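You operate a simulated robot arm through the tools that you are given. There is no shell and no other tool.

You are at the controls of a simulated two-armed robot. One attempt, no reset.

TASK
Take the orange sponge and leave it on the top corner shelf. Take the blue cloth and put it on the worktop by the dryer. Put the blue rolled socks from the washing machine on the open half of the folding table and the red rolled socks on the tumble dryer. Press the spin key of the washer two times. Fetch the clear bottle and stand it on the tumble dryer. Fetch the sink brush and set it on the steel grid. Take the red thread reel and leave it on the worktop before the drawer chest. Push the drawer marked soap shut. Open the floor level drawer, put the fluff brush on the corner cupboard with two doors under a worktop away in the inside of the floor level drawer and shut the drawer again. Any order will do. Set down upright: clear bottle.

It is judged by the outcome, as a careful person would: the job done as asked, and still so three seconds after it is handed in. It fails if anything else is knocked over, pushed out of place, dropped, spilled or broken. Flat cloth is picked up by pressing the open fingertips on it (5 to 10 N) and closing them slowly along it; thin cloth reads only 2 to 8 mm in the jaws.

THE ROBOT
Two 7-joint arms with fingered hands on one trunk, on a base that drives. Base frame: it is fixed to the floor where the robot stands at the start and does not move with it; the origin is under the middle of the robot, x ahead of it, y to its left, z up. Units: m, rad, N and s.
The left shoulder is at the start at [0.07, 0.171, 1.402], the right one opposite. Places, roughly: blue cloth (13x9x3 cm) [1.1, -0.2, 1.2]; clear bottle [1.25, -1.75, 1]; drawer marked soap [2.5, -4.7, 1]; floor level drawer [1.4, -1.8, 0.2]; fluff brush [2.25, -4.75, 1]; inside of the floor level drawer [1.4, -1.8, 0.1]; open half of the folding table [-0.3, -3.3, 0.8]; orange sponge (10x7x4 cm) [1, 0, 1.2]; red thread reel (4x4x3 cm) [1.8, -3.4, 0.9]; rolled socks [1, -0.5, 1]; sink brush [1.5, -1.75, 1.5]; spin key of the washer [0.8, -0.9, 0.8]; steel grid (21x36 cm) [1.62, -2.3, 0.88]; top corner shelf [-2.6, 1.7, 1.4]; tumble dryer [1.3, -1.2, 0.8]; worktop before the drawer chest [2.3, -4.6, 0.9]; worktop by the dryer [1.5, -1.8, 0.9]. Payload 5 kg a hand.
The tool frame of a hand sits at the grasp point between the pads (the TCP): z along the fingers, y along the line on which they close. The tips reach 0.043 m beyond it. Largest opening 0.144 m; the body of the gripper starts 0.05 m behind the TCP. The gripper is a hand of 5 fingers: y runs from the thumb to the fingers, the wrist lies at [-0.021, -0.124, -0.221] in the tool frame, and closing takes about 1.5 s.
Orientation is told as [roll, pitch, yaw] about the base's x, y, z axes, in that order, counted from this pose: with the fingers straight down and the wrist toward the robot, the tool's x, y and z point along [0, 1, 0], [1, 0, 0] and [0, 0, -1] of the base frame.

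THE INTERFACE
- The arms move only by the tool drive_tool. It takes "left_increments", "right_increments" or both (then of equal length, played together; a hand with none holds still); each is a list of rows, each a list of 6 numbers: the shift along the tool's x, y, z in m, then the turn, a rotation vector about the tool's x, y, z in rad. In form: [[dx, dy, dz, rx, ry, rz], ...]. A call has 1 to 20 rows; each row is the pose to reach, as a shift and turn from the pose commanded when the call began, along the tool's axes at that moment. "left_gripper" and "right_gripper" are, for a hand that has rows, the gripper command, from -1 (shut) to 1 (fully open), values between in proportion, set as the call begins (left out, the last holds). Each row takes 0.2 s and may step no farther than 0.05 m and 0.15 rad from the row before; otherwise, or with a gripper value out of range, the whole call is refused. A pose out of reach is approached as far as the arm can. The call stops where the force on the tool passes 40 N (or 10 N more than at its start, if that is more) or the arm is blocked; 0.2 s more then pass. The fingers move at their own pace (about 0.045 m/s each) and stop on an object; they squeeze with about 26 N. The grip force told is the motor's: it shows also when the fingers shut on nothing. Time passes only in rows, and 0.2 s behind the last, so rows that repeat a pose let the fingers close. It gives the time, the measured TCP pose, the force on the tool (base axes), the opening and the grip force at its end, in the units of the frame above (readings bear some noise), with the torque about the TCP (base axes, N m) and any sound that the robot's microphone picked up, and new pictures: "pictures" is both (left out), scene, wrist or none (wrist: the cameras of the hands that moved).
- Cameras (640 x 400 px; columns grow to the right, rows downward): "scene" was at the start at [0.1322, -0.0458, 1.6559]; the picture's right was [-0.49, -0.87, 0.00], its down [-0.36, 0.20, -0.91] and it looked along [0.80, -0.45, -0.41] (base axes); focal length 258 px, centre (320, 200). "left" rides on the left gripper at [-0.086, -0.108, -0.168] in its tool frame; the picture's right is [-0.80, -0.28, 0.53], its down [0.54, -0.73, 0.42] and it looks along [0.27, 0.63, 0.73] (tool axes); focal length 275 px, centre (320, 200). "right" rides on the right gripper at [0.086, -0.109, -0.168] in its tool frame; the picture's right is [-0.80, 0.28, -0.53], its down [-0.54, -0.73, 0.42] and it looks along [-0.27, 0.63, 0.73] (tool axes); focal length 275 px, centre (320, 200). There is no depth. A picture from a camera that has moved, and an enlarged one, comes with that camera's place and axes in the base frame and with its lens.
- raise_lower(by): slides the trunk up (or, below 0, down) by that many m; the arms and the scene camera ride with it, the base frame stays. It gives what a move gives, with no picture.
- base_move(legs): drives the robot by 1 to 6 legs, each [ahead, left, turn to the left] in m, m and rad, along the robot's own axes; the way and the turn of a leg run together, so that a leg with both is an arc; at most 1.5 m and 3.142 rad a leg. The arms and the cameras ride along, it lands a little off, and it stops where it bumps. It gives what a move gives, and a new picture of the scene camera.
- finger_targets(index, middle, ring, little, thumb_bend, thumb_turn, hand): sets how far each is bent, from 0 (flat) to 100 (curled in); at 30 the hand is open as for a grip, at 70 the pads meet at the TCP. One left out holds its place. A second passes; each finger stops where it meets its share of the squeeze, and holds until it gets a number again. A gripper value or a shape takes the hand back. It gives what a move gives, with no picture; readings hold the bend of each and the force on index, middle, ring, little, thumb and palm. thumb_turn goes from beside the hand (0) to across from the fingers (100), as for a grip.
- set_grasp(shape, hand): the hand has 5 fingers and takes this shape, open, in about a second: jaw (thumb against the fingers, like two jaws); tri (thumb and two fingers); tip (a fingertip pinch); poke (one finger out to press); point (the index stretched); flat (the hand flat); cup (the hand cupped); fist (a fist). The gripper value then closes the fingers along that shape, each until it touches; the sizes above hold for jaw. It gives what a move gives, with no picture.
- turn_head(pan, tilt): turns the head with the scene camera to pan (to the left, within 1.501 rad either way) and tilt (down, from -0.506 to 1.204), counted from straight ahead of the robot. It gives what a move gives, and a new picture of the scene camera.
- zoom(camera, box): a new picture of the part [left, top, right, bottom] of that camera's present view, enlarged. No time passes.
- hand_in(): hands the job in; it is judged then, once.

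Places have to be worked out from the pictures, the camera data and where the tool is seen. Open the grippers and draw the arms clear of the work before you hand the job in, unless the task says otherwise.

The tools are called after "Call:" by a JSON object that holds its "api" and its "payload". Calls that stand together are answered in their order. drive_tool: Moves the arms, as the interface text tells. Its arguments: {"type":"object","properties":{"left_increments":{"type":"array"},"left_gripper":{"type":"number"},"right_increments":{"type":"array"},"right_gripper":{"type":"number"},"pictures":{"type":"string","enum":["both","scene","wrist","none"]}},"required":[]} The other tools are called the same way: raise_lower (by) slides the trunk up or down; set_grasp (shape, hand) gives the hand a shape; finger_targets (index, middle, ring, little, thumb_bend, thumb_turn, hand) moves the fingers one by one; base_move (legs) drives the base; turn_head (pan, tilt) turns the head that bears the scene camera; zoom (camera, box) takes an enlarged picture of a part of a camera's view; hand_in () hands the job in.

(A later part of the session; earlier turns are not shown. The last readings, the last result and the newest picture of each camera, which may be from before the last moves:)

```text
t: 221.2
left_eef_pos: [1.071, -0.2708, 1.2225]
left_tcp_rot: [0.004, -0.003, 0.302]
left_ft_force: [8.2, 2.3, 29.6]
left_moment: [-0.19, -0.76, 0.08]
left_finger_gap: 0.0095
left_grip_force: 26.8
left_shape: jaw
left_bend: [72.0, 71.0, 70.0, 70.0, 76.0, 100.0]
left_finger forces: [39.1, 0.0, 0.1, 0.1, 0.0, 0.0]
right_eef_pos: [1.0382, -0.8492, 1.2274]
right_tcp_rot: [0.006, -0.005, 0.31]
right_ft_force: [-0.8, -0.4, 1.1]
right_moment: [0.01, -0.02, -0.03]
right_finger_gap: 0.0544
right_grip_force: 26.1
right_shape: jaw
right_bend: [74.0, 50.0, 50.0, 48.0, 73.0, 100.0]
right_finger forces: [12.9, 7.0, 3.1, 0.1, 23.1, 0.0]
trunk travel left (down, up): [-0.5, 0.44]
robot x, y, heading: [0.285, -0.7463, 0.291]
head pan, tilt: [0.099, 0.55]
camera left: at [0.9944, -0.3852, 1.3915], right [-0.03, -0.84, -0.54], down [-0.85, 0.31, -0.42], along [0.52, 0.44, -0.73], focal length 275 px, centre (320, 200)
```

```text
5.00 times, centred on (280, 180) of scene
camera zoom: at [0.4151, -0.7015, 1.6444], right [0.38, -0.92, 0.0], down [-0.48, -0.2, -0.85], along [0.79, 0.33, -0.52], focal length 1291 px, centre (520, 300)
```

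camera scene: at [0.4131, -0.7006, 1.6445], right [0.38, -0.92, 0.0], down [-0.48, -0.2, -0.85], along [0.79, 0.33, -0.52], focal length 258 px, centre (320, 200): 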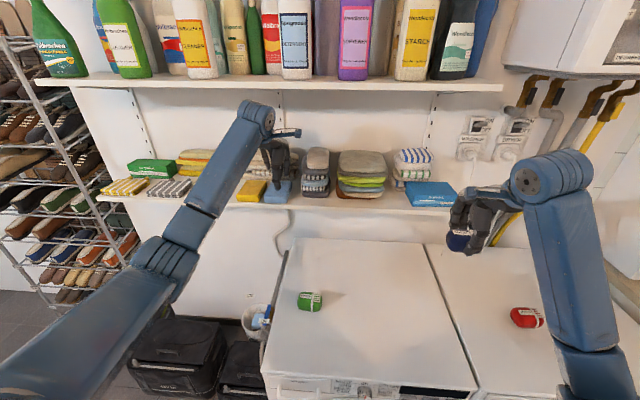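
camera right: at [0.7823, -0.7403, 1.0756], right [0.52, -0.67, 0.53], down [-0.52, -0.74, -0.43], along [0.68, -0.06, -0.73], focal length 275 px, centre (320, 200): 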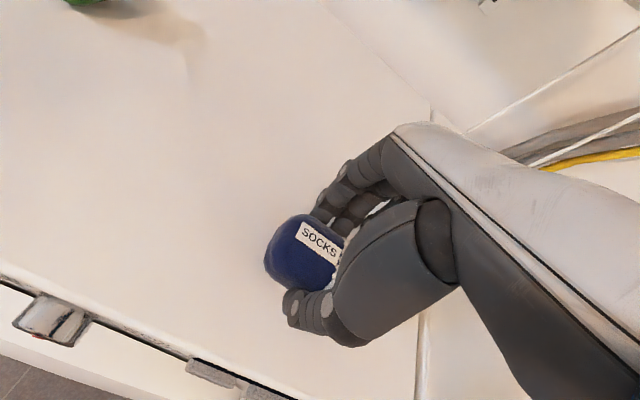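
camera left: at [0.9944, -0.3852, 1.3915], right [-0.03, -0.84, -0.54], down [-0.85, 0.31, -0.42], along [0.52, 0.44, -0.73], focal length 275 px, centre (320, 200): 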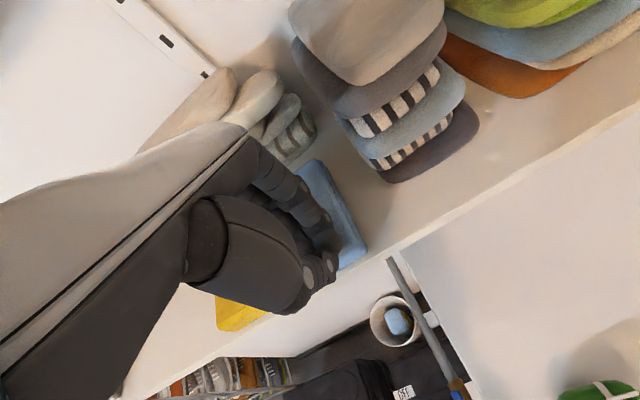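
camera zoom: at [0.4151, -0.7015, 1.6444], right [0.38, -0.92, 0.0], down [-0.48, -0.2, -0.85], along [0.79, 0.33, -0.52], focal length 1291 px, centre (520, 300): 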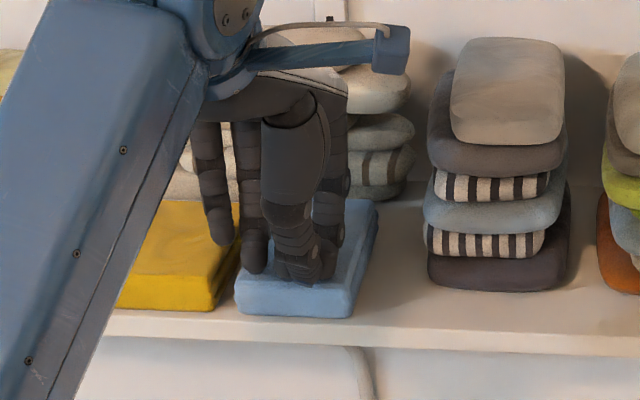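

The cloth did not slide; side access needs the hand turned sideways, best with the right hand, which now holds the socks. I'll deliver the blue socks first. I lift the left hand and withdraw it from the shelf.

Call:
{"api": "drive_tool", "payload": {"left_increments": [[0, 0, -0.02, 0, 0, 0], [0, 0, -0.035, 0, 0, 0], [0, -0.045, -0.035, 0, 0, 0], [0, -0.09, -0.035, 0, 0, 0], [0, -0.135, -0.035, 0, 0, 0], [0, -0.18, -0.035, 0, 0, 0], [0.03, -0.21, -0.05, 0, 0, 0], [0.06, -0.24, -0.07, 0, 0, 0], [0.09, -0.27, -0.09, 0, 0, 0]], "pictures": "none"}}

Call:
{"api": "base_move", "payload": {"legs": [[-0.45, 0, 0]]}}

Call:
{"api": "zoom", "payload": {"camera": "scene", "box": [100, 80, 340, 230]}}

```text
t: 223.2
left_eef_pos: [0.788, -0.263, 1.31]
left_tcp_rot: [0.003, -0.001, 0.299]
left_ft_force: [-1.2, 0.9, 1.0]
left_moment: [-0.06, -0.04, 0.0]
left_finger_gap: 0.0091
left_grip_force: 26.4
left_shape: jaw
left_bend: [72.0, 71.0, 70.0, 70.0, 76.0, 100.0]
left_finger forces: [0.0, 0.0, 0.0, 0.0, 0.0, 0.1]
right_eef_pos: [1.0365, -0.8477, 1.2285]
right_tcp_rot: [0.002, -0.004, 0.31]
right_ft_force: [-1.4, -2.1, 0.0]
right_moment: [-0.02, -0.05, 0.0]
right_finger_gap: 0.0547
right_grip_force: 26.4
right_shape: jaw
right_bend: [74.0, 50.0, 50.0, 48.0, 73.0, 100.0]
right_finger forces: [12.9, 7.0, 3.1, 0.0, 23.0, 0.0]
trunk travel left (down, up): [-0.5, 0.44]
robot x, y, heading: [0.2848, -0.7499, 0.291]
head pan, tilt: [0.099, 0.55]
```

```text
t: 225.9
left_eef_pos: [0.3518, -0.3933, 1.3077]
left_tcp_rot: [0.005, 0.001, 0.307]
left_ft_force: [-0.4, -0.2, 0.0]
left_moment: [0.01, -0.04, 0.02]
left_finger_gap: 0.0092
left_grip_force: 25.4
left_shape: jaw
left_bend: [72.0, 71.0, 70.0, 70.0, 76.0, 100.0]
left_finger forces: [0.0, 0.0, 0.1, 0.0, 0.0, 0.0]
right_eef_pos: [0.6041, -0.9746, 1.2275]
right_tcp_rot: [0.005, 0.0, 0.317]
right_ft_force: [-0.8, -0.2, -1.4]
right_moment: [-0.02, -0.04, 0.0]
right_finger_gap: 0.0548
right_grip_force: 25.8
right_shape: jaw
right_bend: [74.0, 50.0, 50.0, 48.0, 73.0, 100.0]
right_finger forces: [12.9, 7.0, 3.1, 0.0, 23.0, 0.1]
trunk travel left (down, up): [-0.5, 0.44]
robot x, y, heading: [-0.1481, -0.8781, 0.297]
head pan, tilt: [0.099, 0.55]
camera scene: at [-0.0186, -0.8309, 1.6438], right [0.39, -0.92, 0.0], down [-0.48, -0.2, -0.85], along [0.79, 0.33, -0.52], focal length 258 px, centre (320, 200)
```

scene: 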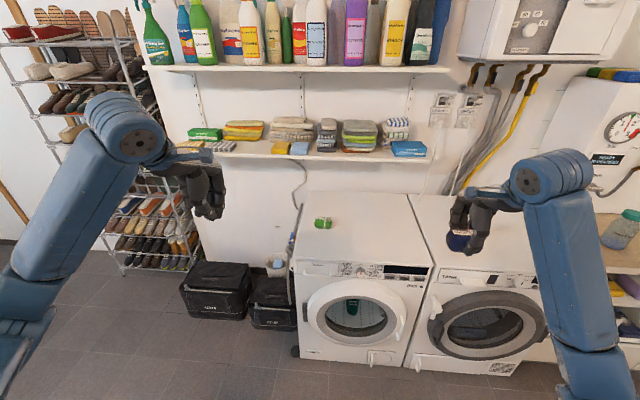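

```text
2.67 times, centred on (220, 155) of scene
camera zoom: at [-0.0186, -0.8309, 1.6438], right [0.39, -0.92, 0.0], down [-0.48, -0.2, -0.85], along [0.79, 0.33, -0.52], focal length 689 px, centre (587, 320)
```

zoom: 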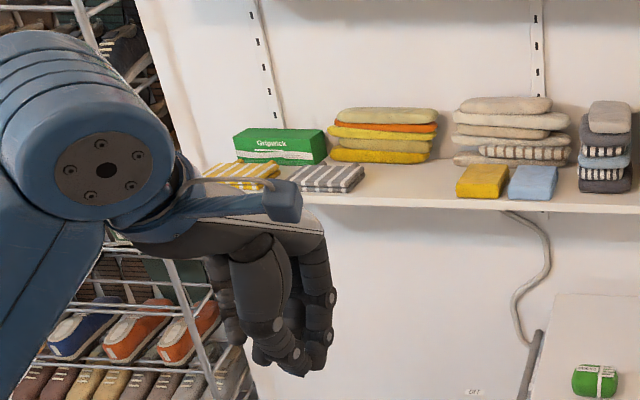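

The shelf is as it was. Now I turn right toward the folding table near [-0.3, -3.3] and drive closer to look.

Call:
{"api": "base_move", "payload": {"legs": [[0, 0, -1.9], [1.0, 0, 0]]}}

Call:
{"api": "turn_head", "payload": {"pan": 0, "tilt": 0.4}}

```text
t: 235.7
left_eef_pos: [0.0428, -2.5038, 1.3093]
left_tcp_rot: [0.003, 0.001, -1.639]
left_ft_force: [0.3, -0.3, -1.3]
left_moment: [0.01, -0.03, 0.01]
left_finger_gap: 0.0093
left_grip_force: 26.2
left_shape: jaw
left_bend: [72.0, 71.0, 70.0, 70.0, 76.0, 100.0]
left_finger forces: [0.1, 0.0, 0.1, 0.0, 0.0, 0.0]
right_eef_pos: [-0.5909, -2.5259, 1.226]
right_tcp_rot: [0.005, -0.001, -1.629]
right_ft_force: [-0.2, 0.1, -0.6]
right_moment: [0.02, -0.01, 0.01]
right_finger_gap: 0.0542
right_grip_force: 25.9
right_shape: jaw
right_bend: [74.0, 50.0, 50.0, 48.0, 74.0, 100.0]
right_finger forces: [12.6, 6.8, 3.1, 0.1, 22.4, 0.0]
trunk travel left (down, up): [-0.5, 0.44]
robot x, y, heading: [-0.2257, -1.8615, -1.65]
head pan, tilt: [0.099, 0.55]
camera scene: at [-0.2271, -1.9995, 1.644], right [-1.0, -0.02, 0.0], down [-0.01, 0.52, -0.85], along [0.02, -0.85, -0.52], focal length 258 px, centre (320, 200)
```

scene: 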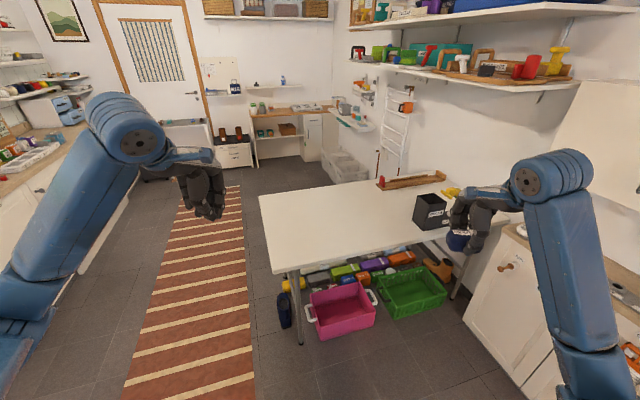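

```text
t: 236.4
left_eef_pos: [0.0425, -2.5056, 1.3083]
left_tcp_rot: [0.004, 0.003, -1.638]
left_ft_force: [0.4, 0.3, 0.0]
left_moment: [-0.01, 0.0, 0.01]
left_finger_gap: 0.0089
left_grip_force: 25.7
left_shape: jaw
left_bend: [72.0, 71.0, 70.0, 70.0, 76.0, 100.0]
left_finger forces: [0.0, 0.1, 0.0, 0.0, 0.1, 0.0]
right_eef_pos: [-0.5917, -2.5278, 1.2273]
right_tcp_rot: [0.005, -0.002, -1.628]
right_ft_force: [-0.6, -0.4, -0.4]
right_moment: [0.01, 0.02, 0.0]
right_finger_gap: 0.0544
right_grip_force: 25.7
right_shape: jaw
right_bend: [74.0, 50.0, 50.0, 48.0, 74.0, 100.0]
right_finger forces: [12.6, 6.8, 3.0, 0.0, 22.4, 0.0]
trunk travel left (down, up): [-0.5, 0.44]
robot x, y, heading: [-0.2249, -1.8619, -1.644]
head pan, tilt: [0.0, 0.4]
camera scene: at [-0.2362, -2.0029, 1.6576], right [-1.0, 0.08, 0.0], down [0.03, 0.39, -0.92], along [-0.07, -0.92, -0.39], focal length 258 px, centre (320, 200)
```

scene: 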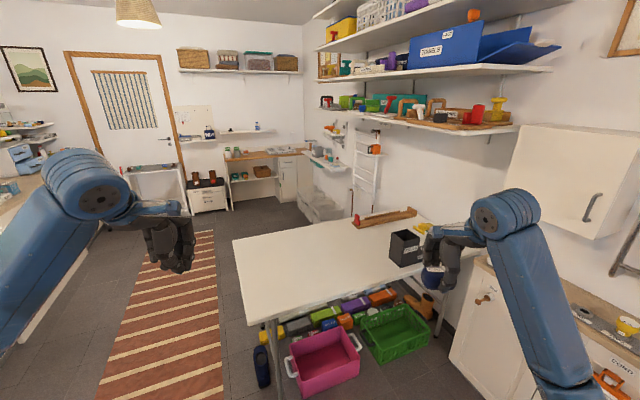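

The folding table is ahead; its left half is empty, the right has a black box. I zoom to see the fold line.

Call:
{"api": "zoom", "payload": {"camera": "scene", "box": [220, 190, 460, 350]}}

```text
2.50 times, centred on (340, 270) of scene
camera zoom: at [-0.2362, -2.0029, 1.6576], right [-1.0, 0.08, 0.0], down [0.03, 0.39, -0.92], along [-0.07, -0.92, -0.39], focal length 646 px, centre (270, 25)
```

zoom: 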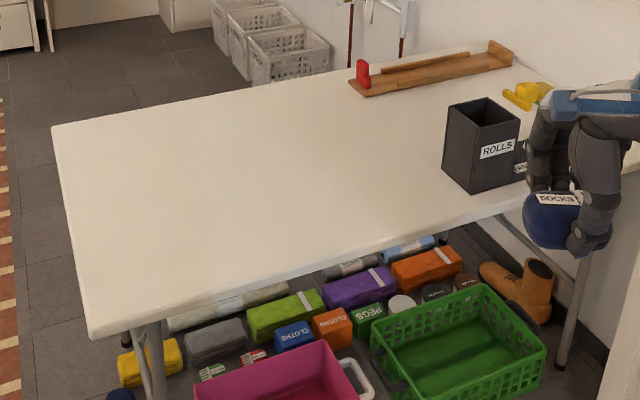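

The open half is the empty left part. I square up to the table and drive so the right hand comes above it.

Call:
{"api": "base_move", "payload": {"legs": [[0, 0, 0.373], [0.41, -0.116, 0]]}}

Call:
{"api": "turn_head", "payload": {"pan": -0.2, "tilt": 0.7}}

Call:
{"api": "zoom", "payload": {"camera": "right", "box": [0, 0, 640, 400]}}

```text
t: 240.2
left_eef_pos: [0.2718, -2.7891, 1.3096]
left_tcp_rot: [0.003, 0.0, -1.261]
left_ft_force: [0.8, 0.2, 0.3]
left_moment: [-0.03, 0.07, 0.02]
left_finger_gap: 0.0091
left_grip_force: 26.3
left_shape: jaw
left_bend: [72.0, 71.0, 70.0, 70.0, 76.0, 100.0]
left_finger forces: [0.0, 0.0, 0.0, 0.0, 0.0, 0.1]
right_eef_pos: [-0.3085, -3.0441, 1.228]
right_tcp_rot: [0.006, -0.003, -1.249]
right_ft_force: [0.4, 1.0, 0.0]
right_moment: [-0.02, -0.02, -0.01]
right_finger_gap: 0.0539
right_grip_force: 26.2
right_shape: jaw
right_bend: [74.0, 51.0, 50.0, 48.0, 74.0, 100.0]
right_finger forces: [12.6, 6.7, 3.0, 0.0, 22.4, 0.0]
trunk travel left (down, up): [-0.5, 0.44]
robot x, y, heading: [-0.2158, -2.2883, -1.272]
head pan, tilt: [0.0, 0.4]
camera scene: at [-0.172, -2.4252, 1.6579], right [-0.96, -0.3, 0.0], down [-0.12, 0.37, -0.92], along [0.27, -0.88, -0.39], focal length 258 px, centre (320, 200)
```

scene: 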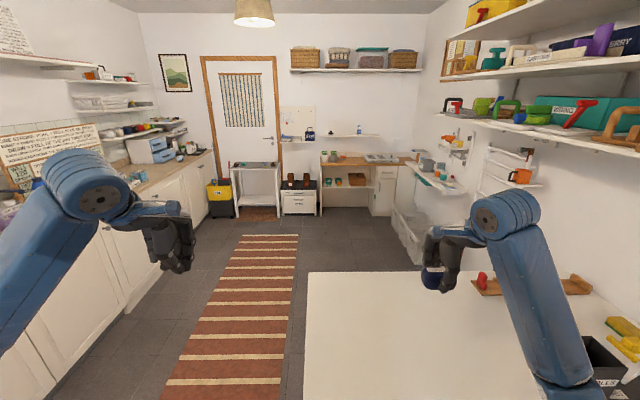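

```text
t: 241.0
left_eef_pos: [0.2744, -2.7906, 1.3094]
left_tcp_rot: [0.004, 0.0, -1.261]
left_ft_force: [0.4, -1.5, 0.5]
left_moment: [0.02, -0.01, -0.02]
left_finger_gap: 0.009
left_grip_force: 25.8
left_shape: jaw
left_bend: [72.0, 71.0, 70.0, 70.0, 76.0, 100.0]
left_finger forces: [0.0, 0.0, 0.0, 0.1, 0.0, 0.0]
right_eef_pos: [-0.308, -3.0447, 1.2269]
right_tcp_rot: [0.006, -0.002, -1.249]
right_ft_force: [0.5, -0.1, -0.7]
right_moment: [0.05, 0.0, 0.0]
right_finger_gap: 0.0543
right_grip_force: 26.0
right_shape: jaw
right_bend: [74.0, 51.0, 50.0, 48.0, 74.0, 100.0]
right_finger forces: [12.6, 6.8, 2.9, 0.1, 22.5, 0.0]
trunk travel left (down, up): [-0.5, 0.44]
robot x, y, heading: [-0.2133, -2.2909, -1.276]
head pan, tilt: [-0.201, 0.7]
camera scene: at [-0.1908, -2.4231, 1.6308], right [-0.99, -0.1, 0.0], down [-0.06, 0.64, -0.76], along [0.08, -0.76, -0.64], focal length 258 px, centre (320, 200)
```

scene: 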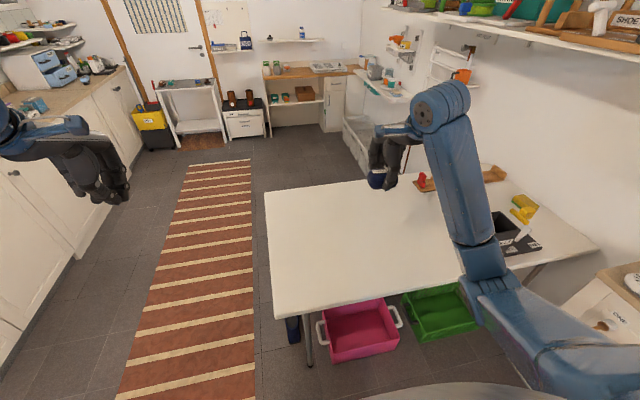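

```text
1.00 times, centred on (320, 200) of right (not enlarged: the box is as wide or as high as the picture)
camera zoom: at [-0.261, -2.9142, 1.3949], right [-0.67, -0.52, 0.53], down [-0.74, 0.52, -0.43], along [-0.05, -0.68, -0.73], focal length 275 px, centre (320, 200)
```

zoom: 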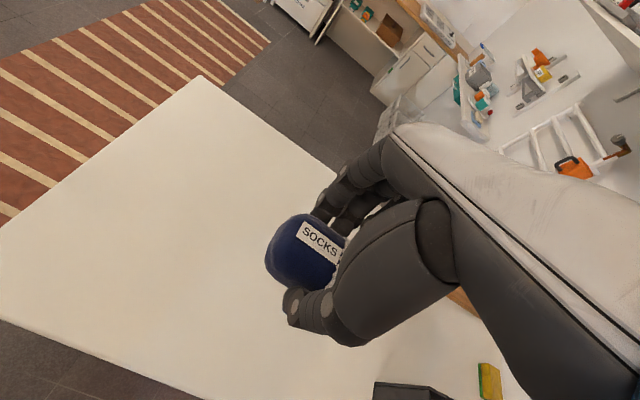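

The hand is above the open half (v≈-1.19, w≈2.82). I move 9 cm further in and lower the socks.

Call:
{"api": "base_move", "payload": {"legs": [[0.09, 0, 0]]}}

Call:
{"api": "drive_tool", "payload": {"right_increments": [[0, 0, 0.045, 0, 0, 0], [0, 0, 0.09, 0, 0, 0], [0, 0, 0.135, 0, 0, 0], [0, 0, 0.18, 0, 0, 0], [0, 0, 0.225, 0, 0, 0], [0, 0, 0.27, 0, 0, 0], [0, 0, 0.31, 0, 0, 0], [0, 0, 0.34, 0, 0, 0]], "pictures": "both"}}

```text
t: 242.1
left_eef_pos: [0.2997, -2.8744, 1.3098]
left_tcp_rot: [0.005, -0.003, -1.261]
left_ft_force: [-0.1, 1.2, 0.5]
left_moment: [0.01, 0.02, -0.01]
left_finger_gap: 0.0091
left_grip_force: 25.6
left_shape: jaw
left_bend: [72.0, 71.0, 70.0, 70.0, 76.0, 100.0]
left_finger forces: [0.0, 0.0, 0.0, 0.0, 0.0, 0.1]
right_eef_pos: [-0.2822, -3.129, 1.2285]
right_tcp_rot: [0.006, -0.003, -1.252]
right_ft_force: [-0.4, 0.8, -1.0]
right_moment: [0.0, -0.02, 0.01]
right_finger_gap: 0.0541
right_grip_force: 26.2
right_shape: jaw
right_bend: [74.0, 51.0, 50.0, 48.0, 74.0, 100.0]
right_finger forces: [12.7, 6.8, 3.0, 0.0, 22.5, 0.0]
trunk travel left (down, up): [-0.5, 0.44]
robot x, y, heading: [-0.1868, -2.3756, -1.273]
head pan, tilt: [-0.201, 0.7]
camera scene: at [-0.1649, -2.5061, 1.6312], right [-1.0, -0.1, 0.0], down [-0.06, 0.64, -0.77], along [0.08, -0.76, -0.64], focal length 258 px, centre (320, 200)
```

scene: 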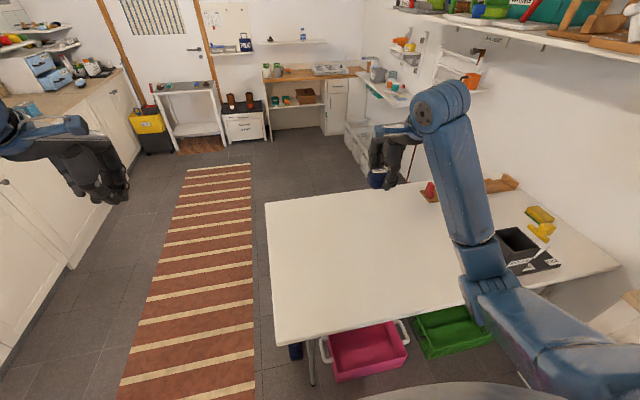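

```text
t: 243.9
left_eef_pos: [0.3004, -2.8778, 1.3086]
left_tcp_rot: [0.004, 0.0, -1.26]
left_ft_force: [-0.4, 0.8, 0.8]
left_moment: [0.05, -0.03, 0.05]
left_finger_gap: 0.009
left_grip_force: 25.8
left_shape: jaw
left_bend: [72.0, 71.0, 70.0, 70.0, 76.0, 100.0]
left_finger forces: [0.0, 0.0, 0.0, 0.0, 0.0, 0.0]
right_eef_pos: [-0.2774, -3.1297, 0.8862]
right_tcp_rot: [0.004, -0.002, -1.252]
right_ft_force: [0.4, -0.7, 0.0]
right_moment: [-0.01, -0.02, -0.03]
right_finger_gap: 0.054
right_grip_force: 25.9
right_shape: jaw
right_bend: [74.0, 51.0, 50.0, 48.0, 74.0, 100.0]
right_finger forces: [12.6, 6.7, 3.0, 0.0, 22.3, 0.0]
trunk travel left (down, up): [-0.5, 0.44]
robot x, y, heading: [-0.1905, -2.3767, -1.27]
head pan, tilt: [-0.201, 0.7]
camera scene: at [-0.1644, -2.5086, 1.6308], right [-0.99, -0.1, 0.0], down [-0.06, 0.64, -0.76], along [0.08, -0.76, -0.64], focal length 258 px, centre (320, 200)
camera right: at [-0.2309, -2.9988, 1.0551], right [-0.67, -0.52, 0.53], down [-0.74, 0.52, -0.43], along [-0.05, -0.68, -0.73], focal length 275 px, centre (320, 200)
```

scene: 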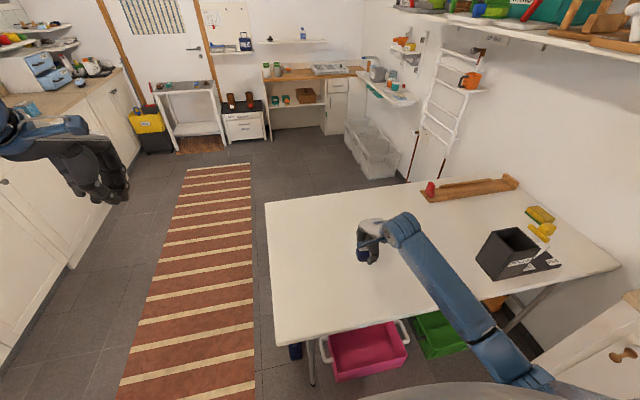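
right: 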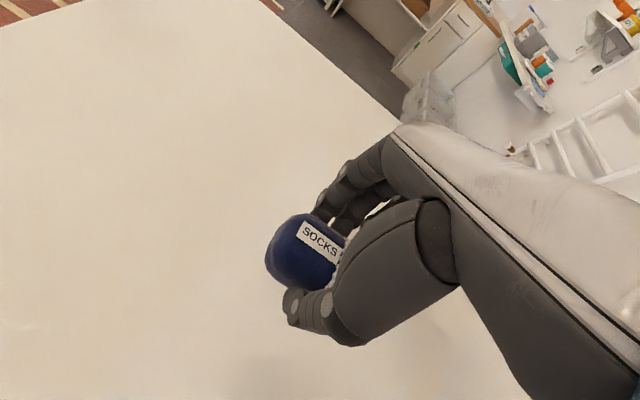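

Over the middle of the open half at z 0.886, no contact yet. I continue down in smaller steps.

Call:
{"api": "drive_tool", "payload": {"right_increments": [[0, 0, 0.015, 0, 0, 0], [0, 0, 0.03, 0, 0, 0], [0, 0, 0.04, 0, 0, 0], [0, 0, 0.047, 0, 0, 0]], "pictures": "none"}}

```text
t: 244.9
left_eef_pos: [0.3001, -2.876, 1.309]
left_tcp_rot: [0.005, 0.001, -1.259]
left_ft_force: [-0.1, -0.3, -0.4]
left_moment: [-0.01, -0.01, 0.0]
left_finger_gap: 0.0091
left_grip_force: 25.9
left_shape: jaw
left_bend: [72.0, 71.0, 70.0, 70.0, 76.0, 100.0]
left_finger forces: [0.0, 0.0, 0.0, 0.0, 0.0, 0.1]
right_eef_pos: [-0.2791, -3.1292, 0.8413]
right_tcp_rot: [0.005, -0.002, -1.249]
right_ft_force: [0.2, -0.6, -1.0]
right_moment: [0.01, 0.03, 0.02]
right_finger_gap: 0.054
right_grip_force: 26.0
right_shape: jaw
right_bend: [74.0, 51.0, 50.0, 48.0, 74.0, 100.0]
right_finger forces: [12.6, 6.7, 3.0, 0.0, 22.3, 0.1]
trunk travel left (down, up): [-0.5, 0.44]
robot x, y, heading: [-0.1864, -2.3759, -1.273]
head pan, tilt: [-0.201, 0.7]
```

Call:
{"api": "drive_tool", "payload": {"right_increments": [[0, 0, 0.007, 0, 0, 0], [0, 0, 0.013, 0, 0, 0], [0, 0, 0.018, 0, 0, 0]], "pictures": "none"}}

```text
t: 245.7
left_eef_pos: [0.3006, -2.8763, 1.3098]
left_tcp_rot: [0.002, 0.0, -1.262]
left_ft_force: [-0.2, -0.2, -0.1]
left_moment: [0.0, 0.02, -0.03]
left_finger_gap: 0.0091
left_grip_force: 25.6
left_shape: jaw
left_bend: [72.0, 71.0, 70.0, 70.0, 76.0, 100.0]
left_finger forces: [0.1, 0.0, 0.0, 0.0, 0.1, 0.1]
right_eef_pos: [-0.2784, -3.129, 0.8217]
right_tcp_rot: [0.005, -0.002, -1.249]
right_ft_force: [0.1, -0.3, 0.2]
right_moment: [-0.03, 0.01, 0.04]
right_finger_gap: 0.0539
right_grip_force: 25.5
right_shape: jaw
right_bend: [74.0, 51.0, 50.0, 48.0, 74.0, 100.0]
right_finger forces: [12.6, 6.7, 3.0, 0.1, 22.3, 0.1]
trunk travel left (down, up): [-0.5, 0.44]
robot x, y, heading: [-0.1934, -2.3741, -1.274]
head pan, tilt: [-0.201, 0.7]
```

Call:
{"api": "drive_tool", "payload": {"right_increments": [[0, 0, 0.007, 0, 0, 0], [0, 0, 0.014, 0, 0, 0], [0, 0, 0.02, 0, 0, 0]], "pictures": "wrist"}}

```text
t: 246.5
left_eef_pos: [0.3018, -2.874, 1.3099]
left_tcp_rot: [0.003, -0.001, -1.261]
left_ft_force: [0.5, -0.5, 0.0]
left_moment: [0.04, 0.03, -0.01]
left_finger_gap: 0.0091
left_grip_force: 26.3
left_shape: jaw
left_bend: [72.0, 71.0, 70.0, 70.0, 76.0, 100.0]
left_finger forces: [0.0, 0.0, 0.0, 0.0, 0.0, 0.0]
right_eef_pos: [-0.2774, -3.13, 0.803]
right_tcp_rot: [0.005, -0.004, -1.25]
right_ft_force: [-1.9, 5.5, 25.7]
right_moment: [0.55, -0.16, 0.0]
right_finger_gap: 0.0529
right_grip_force: 25.8
right_shape: jaw
right_bend: [75.0, 52.0, 50.0, 48.0, 76.0, 100.0]
right_finger forces: [17.2, 3.6, 1.4, 0.0, 32.5, 0.0]
trunk travel left (down, up): [-0.5, 0.44]
robot x, y, heading: [-0.1905, -2.3764, -1.266]
head pan, tilt: [-0.201, 0.7]
camera right: at [-0.2314, -2.9988, 0.9713], right [-0.67, -0.52, 0.53], down [-0.74, 0.52, -0.43], along [-0.05, -0.68, -0.73], focal length 275 px, centre (320, 200)
```

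right: 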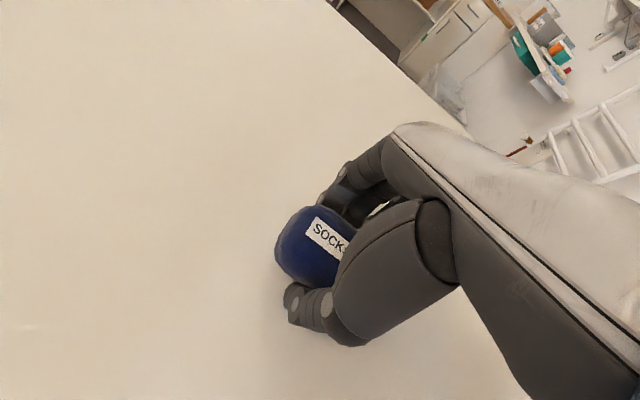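

Contact (table top z≈0.75). I ease up a little, release and lift straight away.

Call:
{"api": "drive_tool", "payload": {"right_increments": [[0, 0, -0.005, 0, 0, 0], [0, 0, -0.005, 0, 0, 0], [0, 0, -0.005, 0, 0, 0], [0, 0, -0.006, 0, 0, 0], [0, 0, -0.008, 0, 0, 0], [0, 0, -0.012, 0, 0, 0], [0, 0, -0.04, 0, 0, 0], [0, 0, -0.085, 0, 0, 0], [0, 0, -0.13, 0, 0, 0], [0, 0, -0.175, 0, 0, 0], [0, 0, -0.22, 0, 0, 0], [0, 0, -0.265, 0, 0, 0], [0, 0, -0.31, 0, 0, 0], [0, 0, -0.355, 0, 0, 0], [0, 0, -0.4, 0, 0, 0]], "right_gripper": 0.5, "pictures": "both"}}

```text
t: 249.7
left_eef_pos: [0.301, -2.8766, 1.309]
left_tcp_rot: [0.004, 0.001, -1.261]
left_ft_force: [0.6, 0.6, -0.4]
left_moment: [0.0, -0.02, -0.01]
left_finger_gap: 0.0091
left_grip_force: 25.6
left_shape: jaw
left_bend: [72.0, 71.0, 70.0, 70.0, 76.0, 100.0]
left_finger forces: [0.1, 0.0, 0.0, 0.1, 0.0, 0.1]
right_eef_pos: [-0.2806, -3.1294, 1.2022]
right_tcp_rot: [0.002, -0.002, -1.249]
right_ft_force: [0.6, 0.7, -0.3]
right_moment: [-0.02, 0.01, -0.01]
right_finger_gap: 0.1077
right_grip_force: 0.1
right_shape: jaw
right_bend: [26.0, 36.0, 33.0, 34.0, 56.0, 99.0]
right_finger forces: [0.1, 0.0, 0.0, 0.1, 0.0, 0.0]
trunk travel left (down, up): [-0.5, 0.44]
robot x, y, heading: [-0.1908, -2.3738, -1.271]
head pan, tilt: [-0.201, 0.7]
camera scene: at [-0.1638, -2.5077, 1.6307], right [-1.0, -0.1, 0.0], down [-0.06, 0.64, -0.76], along [0.08, -0.76, -0.64], focal length 258 px, centre (320, 200)
camera right: at [-0.2341, -2.9991, 1.37], right [-0.67, -0.52, 0.53], down [-0.74, 0.52, -0.43], along [-0.05, -0.68, -0.73], focal length 275 px, centre (320, 200)
```

scene: 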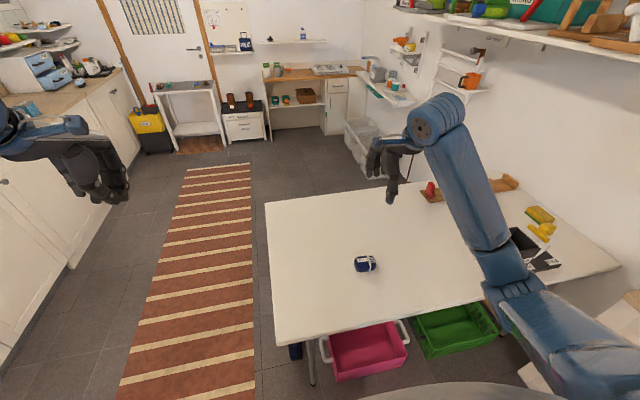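
right: 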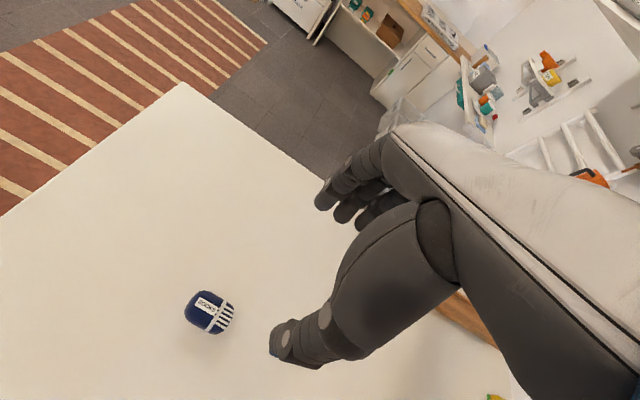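

Blue socks are on the open half of the table. Next I go for the red thread reel: turn to face the worktop wall and drive there.

Call:
{"api": "base_move", "payload": {"legs": [[-0.1, 0, 0], [0, 0, 1.57], [0.45, 0, 0], [0, -1.3, 0]]}}

Call:
{"api": "turn_head", "payload": {"pan": -0.2, "tilt": 0.5}}

```text
t: 263.1
left_eef_pos: [1.109, -2.8756, 1.3096]
left_tcp_rot: [0.002, -0.001, 0.323]
left_ft_force: [-0.5, -0.1, 0.7]
left_moment: [-0.03, 0.02, 0.01]
left_finger_gap: 0.0088
left_grip_force: 26.2
left_shape: jaw
left_bend: [72.0, 71.0, 70.0, 70.0, 76.0, 100.0]
left_finger forces: [0.1, 0.0, 0.0, 0.0, 0.0, 0.1]
right_eef_pos: [1.3712, -3.4549, 1.2018]
right_tcp_rot: [0.006, -0.001, 0.332]
right_ft_force: [-0.1, 0.2, -0.2]
right_moment: [-0.02, 0.0, 0.01]
right_finger_gap: 0.1075
right_grip_force: 0.0
right_shape: jaw
right_bend: [26.0, 36.0, 33.0, 34.0, 56.0, 99.0]
right_finger forces: [0.0, 0.1, 0.0, 0.0, 0.0, 0.0]
trunk travel left (down, up): [-0.5, 0.44]
robot x, y, heading: [0.6131, -3.3701, 0.311]
head pan, tilt: [-0.201, 0.7]
camera scene: at [0.7481, -3.3466, 1.6308], right [0.11, -0.99, 0.0], down [-0.64, -0.07, -0.76], along [0.76, 0.09, -0.64], focal length 258 px, centre (320, 200)
```

scene: 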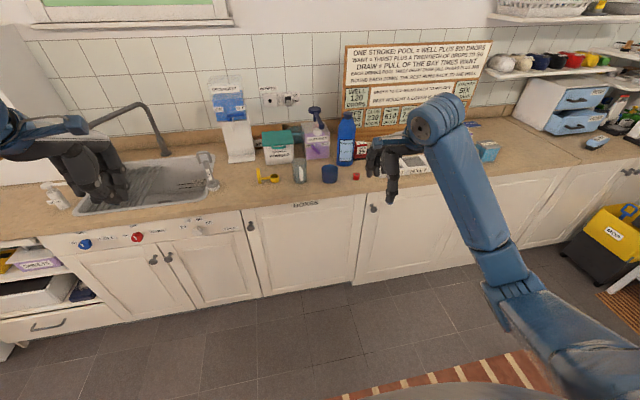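

```text
t: 263.9
left_eef_pos: [1.1086, -2.8767, 1.3094]
left_tcp_rot: [0.004, -0.002, 0.322]
left_ft_force: [-0.2, 0.0, -0.3]
left_moment: [0.02, 0.0, 0.02]
left_finger_gap: 0.009
left_grip_force: 25.8
left_shape: jaw
left_bend: [72.0, 71.0, 70.0, 70.0, 76.0, 100.0]
left_finger forces: [0.1, 0.1, 0.0, 0.0, 0.1, 0.1]
right_eef_pos: [1.3708, -3.4566, 1.2011]
right_tcp_rot: [0.004, -0.002, 0.334]
right_ft_force: [-0.4, 0.2, -0.8]
right_moment: [0.01, 0.01, 0.01]
right_finger_gap: 0.1077
right_grip_force: 0.1
right_shape: jaw
right_bend: [26.0, 36.0, 33.0, 34.0, 56.0, 99.0]
right_finger forces: [0.1, 0.0, 0.1, 0.1, 0.1, 0.0]
trunk travel left (down, up): [-0.5, 0.44]
robot x, y, heading: [0.6131, -3.3742, 0.31]
head pan, tilt: [-0.201, 0.499]
camera scene: at [0.7543, -3.3466, 1.6485], right [0.11, -0.99, 0.0], down [-0.48, -0.05, -0.88], along [0.87, 0.1, -0.48], focal length 258 px, centre (320, 200)
```

scene: 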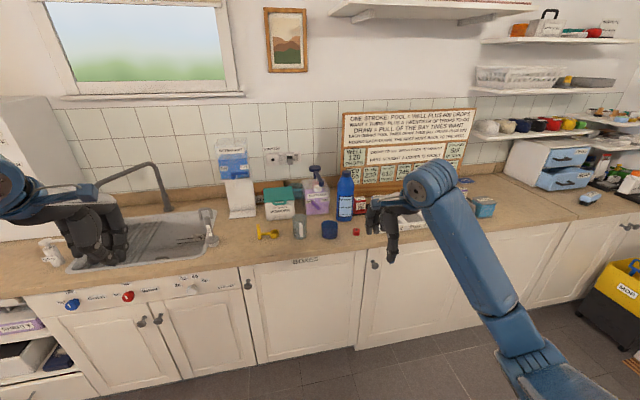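

I zoom on the worktop to identify the red thread reel.

Call:
{"api": "zoom", "payload": {"camera": "scene", "box": [240, 170, 500, 280]}}

Call:
{"api": "zoom", "payload": {"camera": "right", "box": [0, 0, 640, 400]}}

Call:
{"api": "zoom", "payload": {"camera": "scene", "box": [480, 100, 640, 240]}}

```text
2.46 times, centred on (370, 225) of scene
camera zoom: at [0.7543, -3.3466, 1.6485], right [0.11, -0.99, 0.0], down [-0.48, -0.05, -0.88], along [0.87, 0.1, -0.48], focal length 636 px, centre (197, 138)
```

zoom: 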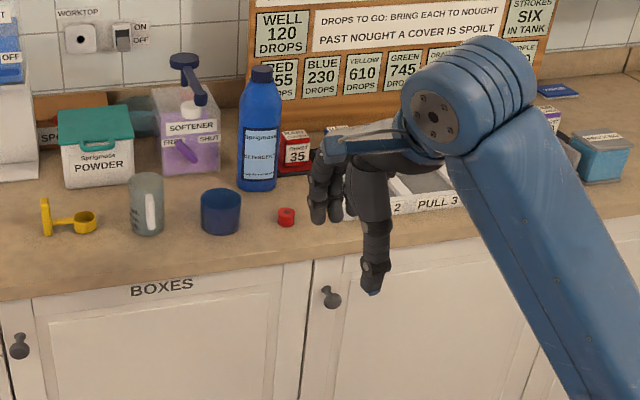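

```text
1.00 times, centred on (320, 200) of right (not enlarged: the box is as wide or as high as the picture)
camera zoom: at [1.2402, -3.4092, 1.3697], right [0.53, -0.66, 0.53], down [-0.51, -0.75, -0.43], along [0.68, -0.04, -0.73], focal length 275 px, centre (320, 200)
```

zoom: 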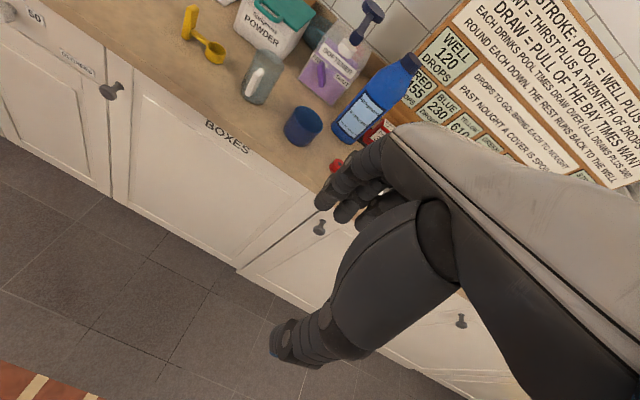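

```text
2.86 times, centred on (560, 170) of scene
camera zoom: at [0.7543, -3.3466, 1.6485], right [0.11, -0.99, 0.0], down [-0.48, -0.05, -0.88], along [0.87, 0.1, -0.48], focal length 738 px, centre (-366, 286)
```

zoom: 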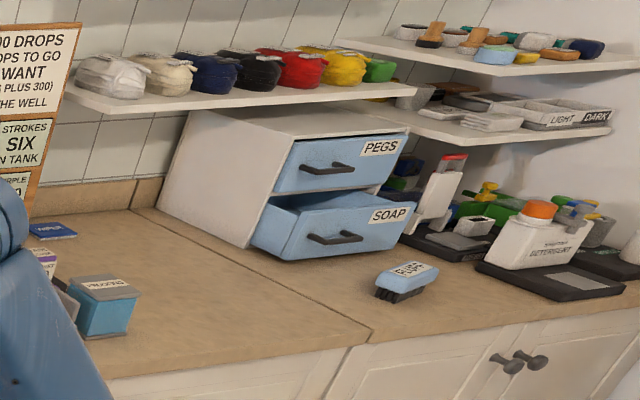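

The reel is the small red piece at about [1.793, -3.407, 0.915]. I drive 0.36 m closer to the worktop.

Call:
{"api": "base_move", "payload": {"legs": [[0.36, -0.03, 0]]}}

Call:
{"api": "zoom", "payload": {"camera": "right", "box": [0, 0, 640, 400]}}

```text
t: 266.2
left_eef_pos: [1.4595, -2.7908, 1.3105]
left_tcp_rot: [0.001, 0.001, 0.326]
left_ft_force: [-0.3, -0.3, -0.8]
left_moment: [0.02, 0.0, -0.02]
left_finger_gap: 0.0091
left_grip_force: 25.9
left_shape: jaw
left_bend: [72.0, 71.0, 70.0, 70.0, 76.0, 100.0]
left_finger forces: [0.0, 0.0, 0.0, 0.1, 0.1, 0.1]
right_eef_pos: [1.7233, -3.369, 1.2025]
right_tcp_rot: [0.005, -0.002, 0.338]
right_ft_force: [-0.7, 0.9, -0.4]
right_moment: [0.0, -0.02, 0.02]
right_finger_gap: 0.1076
right_grip_force: 0.0
right_shape: jaw
right_bend: [26.0, 36.0, 33.0, 34.0, 56.0, 99.0]
right_finger forces: [0.0, 0.0, 0.1, 0.1, 0.0, 0.1]
trunk travel left (down, up): [-0.5, 0.44]
robot x, y, heading: [0.9655, -3.29, 0.318]
head pan, tilt: [-0.201, 0.499]
camera scene: at [1.1057, -3.2626, 1.6487], right [0.12, -0.99, 0.0], down [-0.48, -0.06, -0.88], along [0.87, 0.1, -0.48], focal length 258 px, centre (320, 200)
```

scene: 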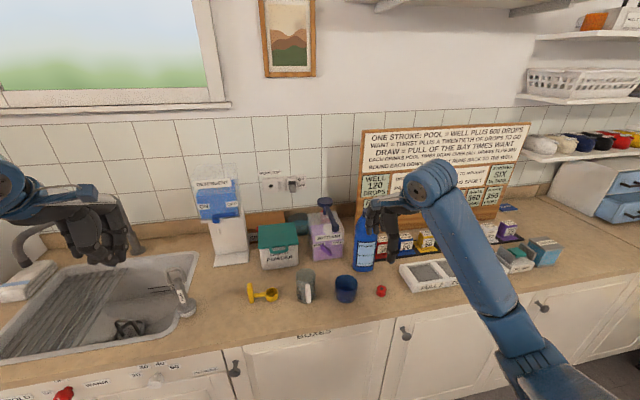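

```text
1.00 times, centred on (320, 200) of right (not enlarged: the box is as wide or as high as the picture)
camera zoom: at [1.592, -3.3237, 1.3703], right [0.53, -0.66, 0.53], down [-0.51, -0.75, -0.43], along [0.68, -0.04, -0.73], focal length 275 px, centre (320, 200)
```

zoom: 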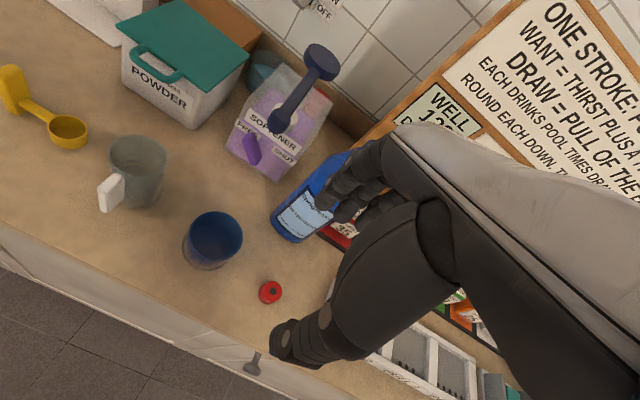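

The reel is at [1.790, -3.405, 0.912], with a blue bottle right behind it. I yaw the hand about 42° to the right so the knuckles pass clear of the bottle, and come down to z≈1.02.

Call:
{"api": "drive_tool", "payload": {"right_increments": [[-0.011, 0.01, 0.0, 0, 0, 0.14], [-0.022, 0.02, 0.0, 0, 0, 0.28], [-0.034, 0.03, 0.02, 0, 0, 0.42], [-0.045, 0.04, 0.05, 0, 0, 0.56], [-0.0561, 0.051, 0.09, 0, 0, 0.7], [-0.0561, 0.051, 0.135, 0, 0, 0.738], [-0.0561, 0.051, 0.18, 0, 0, 0.738]], "right_gripper": 0.1, "pictures": "both"}}

```text
t: 267.8
left_eef_pos: [1.4604, -2.7918, 1.3091]
left_tcp_rot: [0.004, 0.001, 0.328]
left_ft_force: [0.3, 0.0, 0.9]
left_moment: [0.04, 0.01, -0.01]
left_finger_gap: 0.0091
left_grip_force: 26.5
left_shape: jaw
left_bend: [72.0, 71.0, 70.0, 70.0, 76.0, 100.0]
left_finger forces: [0.0, 0.1, 0.0, 0.1, 0.0, 0.0]
right_eef_pos: [1.7932, -3.4052, 1.0197]
right_tcp_rot: [0.006, 0.003, -0.404]
right_ft_force: [0.5, -0.4, 0.4]
right_moment: [0.01, 0.0, 0.02]
right_finger_gap: 0.0796
right_grip_force: 0.1
right_shape: jaw
right_bend: [74.0, 43.0, 40.0, 40.0, 68.0, 100.0]
right_finger forces: [0.1, 0.0, 0.0, 0.0, 0.0, 0.1]
trunk travel left (down, up): [-0.5, 0.44]
robot x, y, heading: [0.9683, -3.2904, 0.318]
head pan, tilt: [-0.201, 0.499]
camera scene: at [1.1068, -3.2625, 1.6487], right [0.12, -0.99, 0.0], down [-0.48, -0.06, -0.88], along [0.87, 0.1, -0.48], focal length 258 px, centre (320, 200)
camera right: at [1.7264, -3.2846, 1.188], right [-0.05, -0.85, 0.53], down [-0.88, -0.21, -0.43], along [0.47, -0.49, -0.73], focal length 275 px, centre (320, 200)
```

scene: 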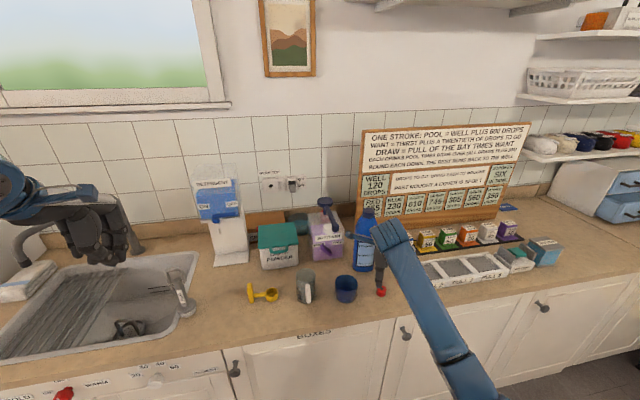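
right: 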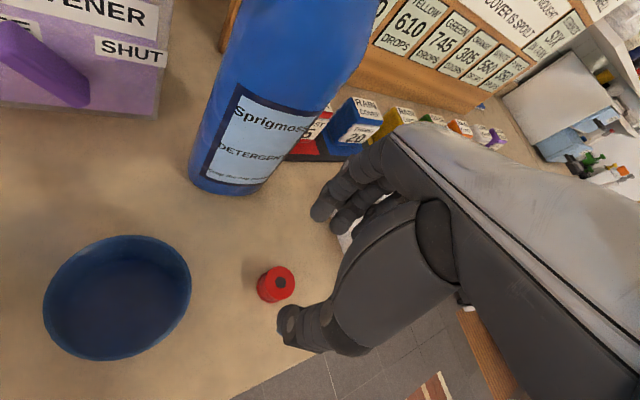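

The reel is centred within 5 mm. I lower around it to z≈0.945.

Call:
{"api": "drive_tool", "payload": {"right_increments": [[-0.003, -0.004, 0.03, 0, 0, 0], [-0.003, -0.004, 0.055, 0, 0, 0], [-0.003, -0.004, 0.073, 0, 0, 0]], "pictures": "wrist"}}

```text
t: 268.6
left_eef_pos: [1.4595, -2.7908, 1.3094]
left_tcp_rot: [0.004, 0.0, 0.325]
left_ft_force: [0.2, 0.2, -0.1]
left_moment: [-0.01, -0.01, 0.03]
left_finger_gap: 0.0093
left_grip_force: 26.0
left_shape: jaw
left_bend: [72.0, 71.0, 70.0, 70.0, 76.0, 100.0]
left_finger forces: [0.0, 0.0, 0.0, 0.0, 0.1, 0.0]
right_eef_pos: [1.7871, -3.4032, 0.9479]
right_tcp_rot: [0.006, 0.001, -0.402]
right_ft_force: [-0.6, -0.7, -0.1]
right_moment: [0.0, -0.04, 0.02]
right_finger_gap: 0.0798
right_grip_force: 0.0
right_shape: jaw
right_bend: [74.0, 43.0, 40.0, 40.0, 68.0, 100.0]
right_finger forces: [0.0, 0.1, 0.0, 0.1, 0.1, 0.0]
trunk travel left (down, up): [-0.5, 0.44]
robot x, y, heading: [0.9672, -3.2882, 0.318]
head pan, tilt: [-0.201, 0.499]
camera right: at [1.7202, -3.2822, 1.1161], right [-0.05, -0.85, 0.53], down [-0.88, -0.21, -0.42], along [0.47, -0.49, -0.73], focal length 275 px, centre (320, 200)
```

right: 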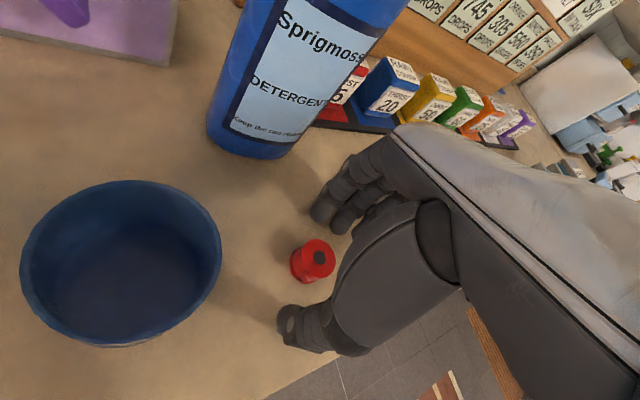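

Well centred. I close on the reel.

Call:
{"api": "drive_tool", "payload": {"right_increments": [[0, 0, 0.003, 0, 0, 0], [0, 0, 0.003, 0, 0, 0], [0, 0, 0.003, 0, 0, 0], [0, 0, 0.003, 0, 0, 0], [0, 0, 0.003, 0, 0, 0], [0, 0, 0.003, 0, 0, 0], [0, 0, 0.003, 0, 0, 0]], "right_gripper": -1, "pictures": "wrist"}}

```text
t: 270.2
left_eef_pos: [1.4601, -2.7907, 1.3093]
left_tcp_rot: [0.003, 0.0, 0.325]
left_ft_force: [-0.2, 0.0, -0.6]
left_moment: [0.0, 0.03, -0.02]
left_finger_gap: 0.0091
left_grip_force: 26.4
left_shape: jaw
left_bend: [72.0, 71.0, 70.0, 70.0, 76.0, 100.0]
left_finger forces: [0.1, 0.0, 0.1, 0.0, 0.0, 0.0]
right_eef_pos: [1.786, -3.4038, 0.9446]
right_tcp_rot: [0.006, 0.003, -0.401]
right_ft_force: [0.6, -1.0, 0.9]
right_moment: [0.01, -0.03, -0.01]
right_finger_gap: 0.0259
right_grip_force: 26.1
right_shape: jaw
right_bend: [73.0, 61.0, 64.0, 62.0, 75.0, 100.0]
right_finger forces: [13.4, 7.7, 0.0, 0.1, 21.9, 0.1]
trunk travel left (down, up): [-0.5, 0.44]
robot x, y, heading: [0.9702, -3.287, 0.314]
head pan, tilt: [-0.201, 0.499]
camera right: at [1.7203, -3.2828, 1.1138], right [-0.05, -0.85, 0.53], down [-0.88, -0.21, -0.42], along [0.47, -0.49, -0.73], focal length 275 px, centre (320, 200)
```

right: 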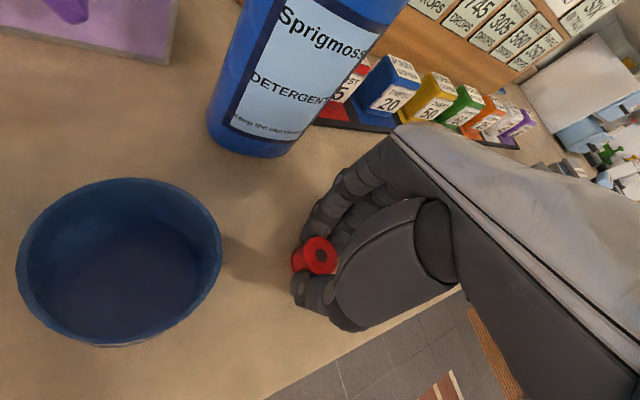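

The reel is held (26 mm, 26 N). I lift it straight up and turn the hand back.

Call:
{"api": "drive_tool", "payload": {"right_increments": [[0, 0, -0.03, 0, 0, 0], [0, 0, -0.075, 0, 0, 0], [0, 0, -0.12, 0, 0, 0], [0, 0, -0.165, 0, 0, 0], [0, 0, -0.21, 0, 0, 0], [0, -0.01, -0.25, 0, 0, -0.12], [0, -0.03, -0.25, 0, 0, -0.26], [0, -0.05, -0.25, 0, 0, -0.4], [0, -0.07, -0.25, 0, 0, -0.54], [0, -0.09, -0.25, 0, 0, -0.68], [0, -0.1, -0.25, 0, 0, -0.72]], "pictures": "both"}}

```text
t: 272.8
left_eef_pos: [1.4588, -2.7905, 1.3094]
left_tcp_rot: [0.003, 0.001, 0.327]
left_ft_force: [-0.1, 0.7, 0.7]
left_moment: [-0.08, -0.05, 0.02]
left_finger_gap: 0.0091
left_grip_force: 26.6
left_shape: jaw
left_bend: [72.0, 71.0, 70.0, 70.0, 76.0, 100.0]
left_finger forces: [0.1, 0.0, 0.0, 0.0, 0.0, 0.1]
right_eef_pos: [1.7085, -3.4192, 1.1978]
right_tcp_rot: [-0.08, -0.006, 0.254]
right_ft_force: [0.4, 0.0, -0.7]
right_moment: [-0.02, -0.01, 0.01]
right_finger_gap: 0.0256
right_grip_force: 25.7
right_shape: jaw
right_bend: [73.0, 61.0, 64.0, 62.0, 75.0, 100.0]
right_finger forces: [13.4, 8.0, 0.0, 0.0, 21.9, 0.1]
right hand out of reach, approached as far as the arm can: row 11
trunk travel left (down, up): [-0.5, 0.44]
robot x, y, heading: [0.9683, -3.287, 0.315]
head pan, tilt: [-0.201, 0.499]
stopped in row 11 (right hand): the arm was blocked; the commanded pose is now the measured one
camera scene: at [1.1064, -3.2607, 1.6486], right [0.11, -0.99, 0.0], down [-0.48, -0.06, -0.88], along [0.87, 0.1, -0.48], focal length 258 px, centre (320, 200)
camera right: at [1.5777, -3.3504, 1.357], right [0.46, -0.66, 0.6], down [-0.56, -0.74, -0.38], along [0.69, -0.16, -0.7], focal length 275 px, centre (320, 200)
```

scene: 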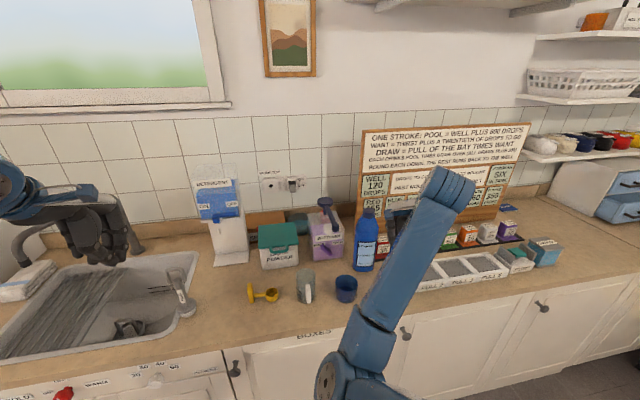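
right: 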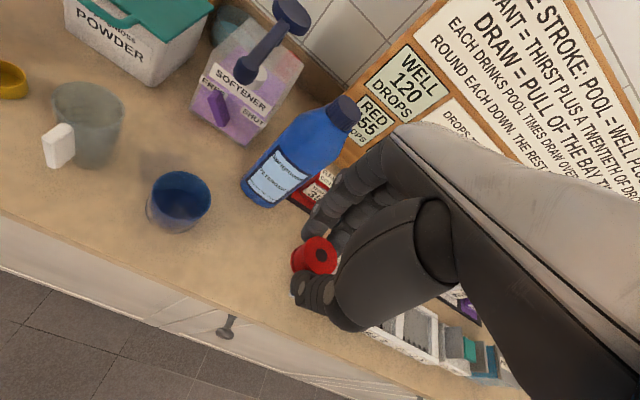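

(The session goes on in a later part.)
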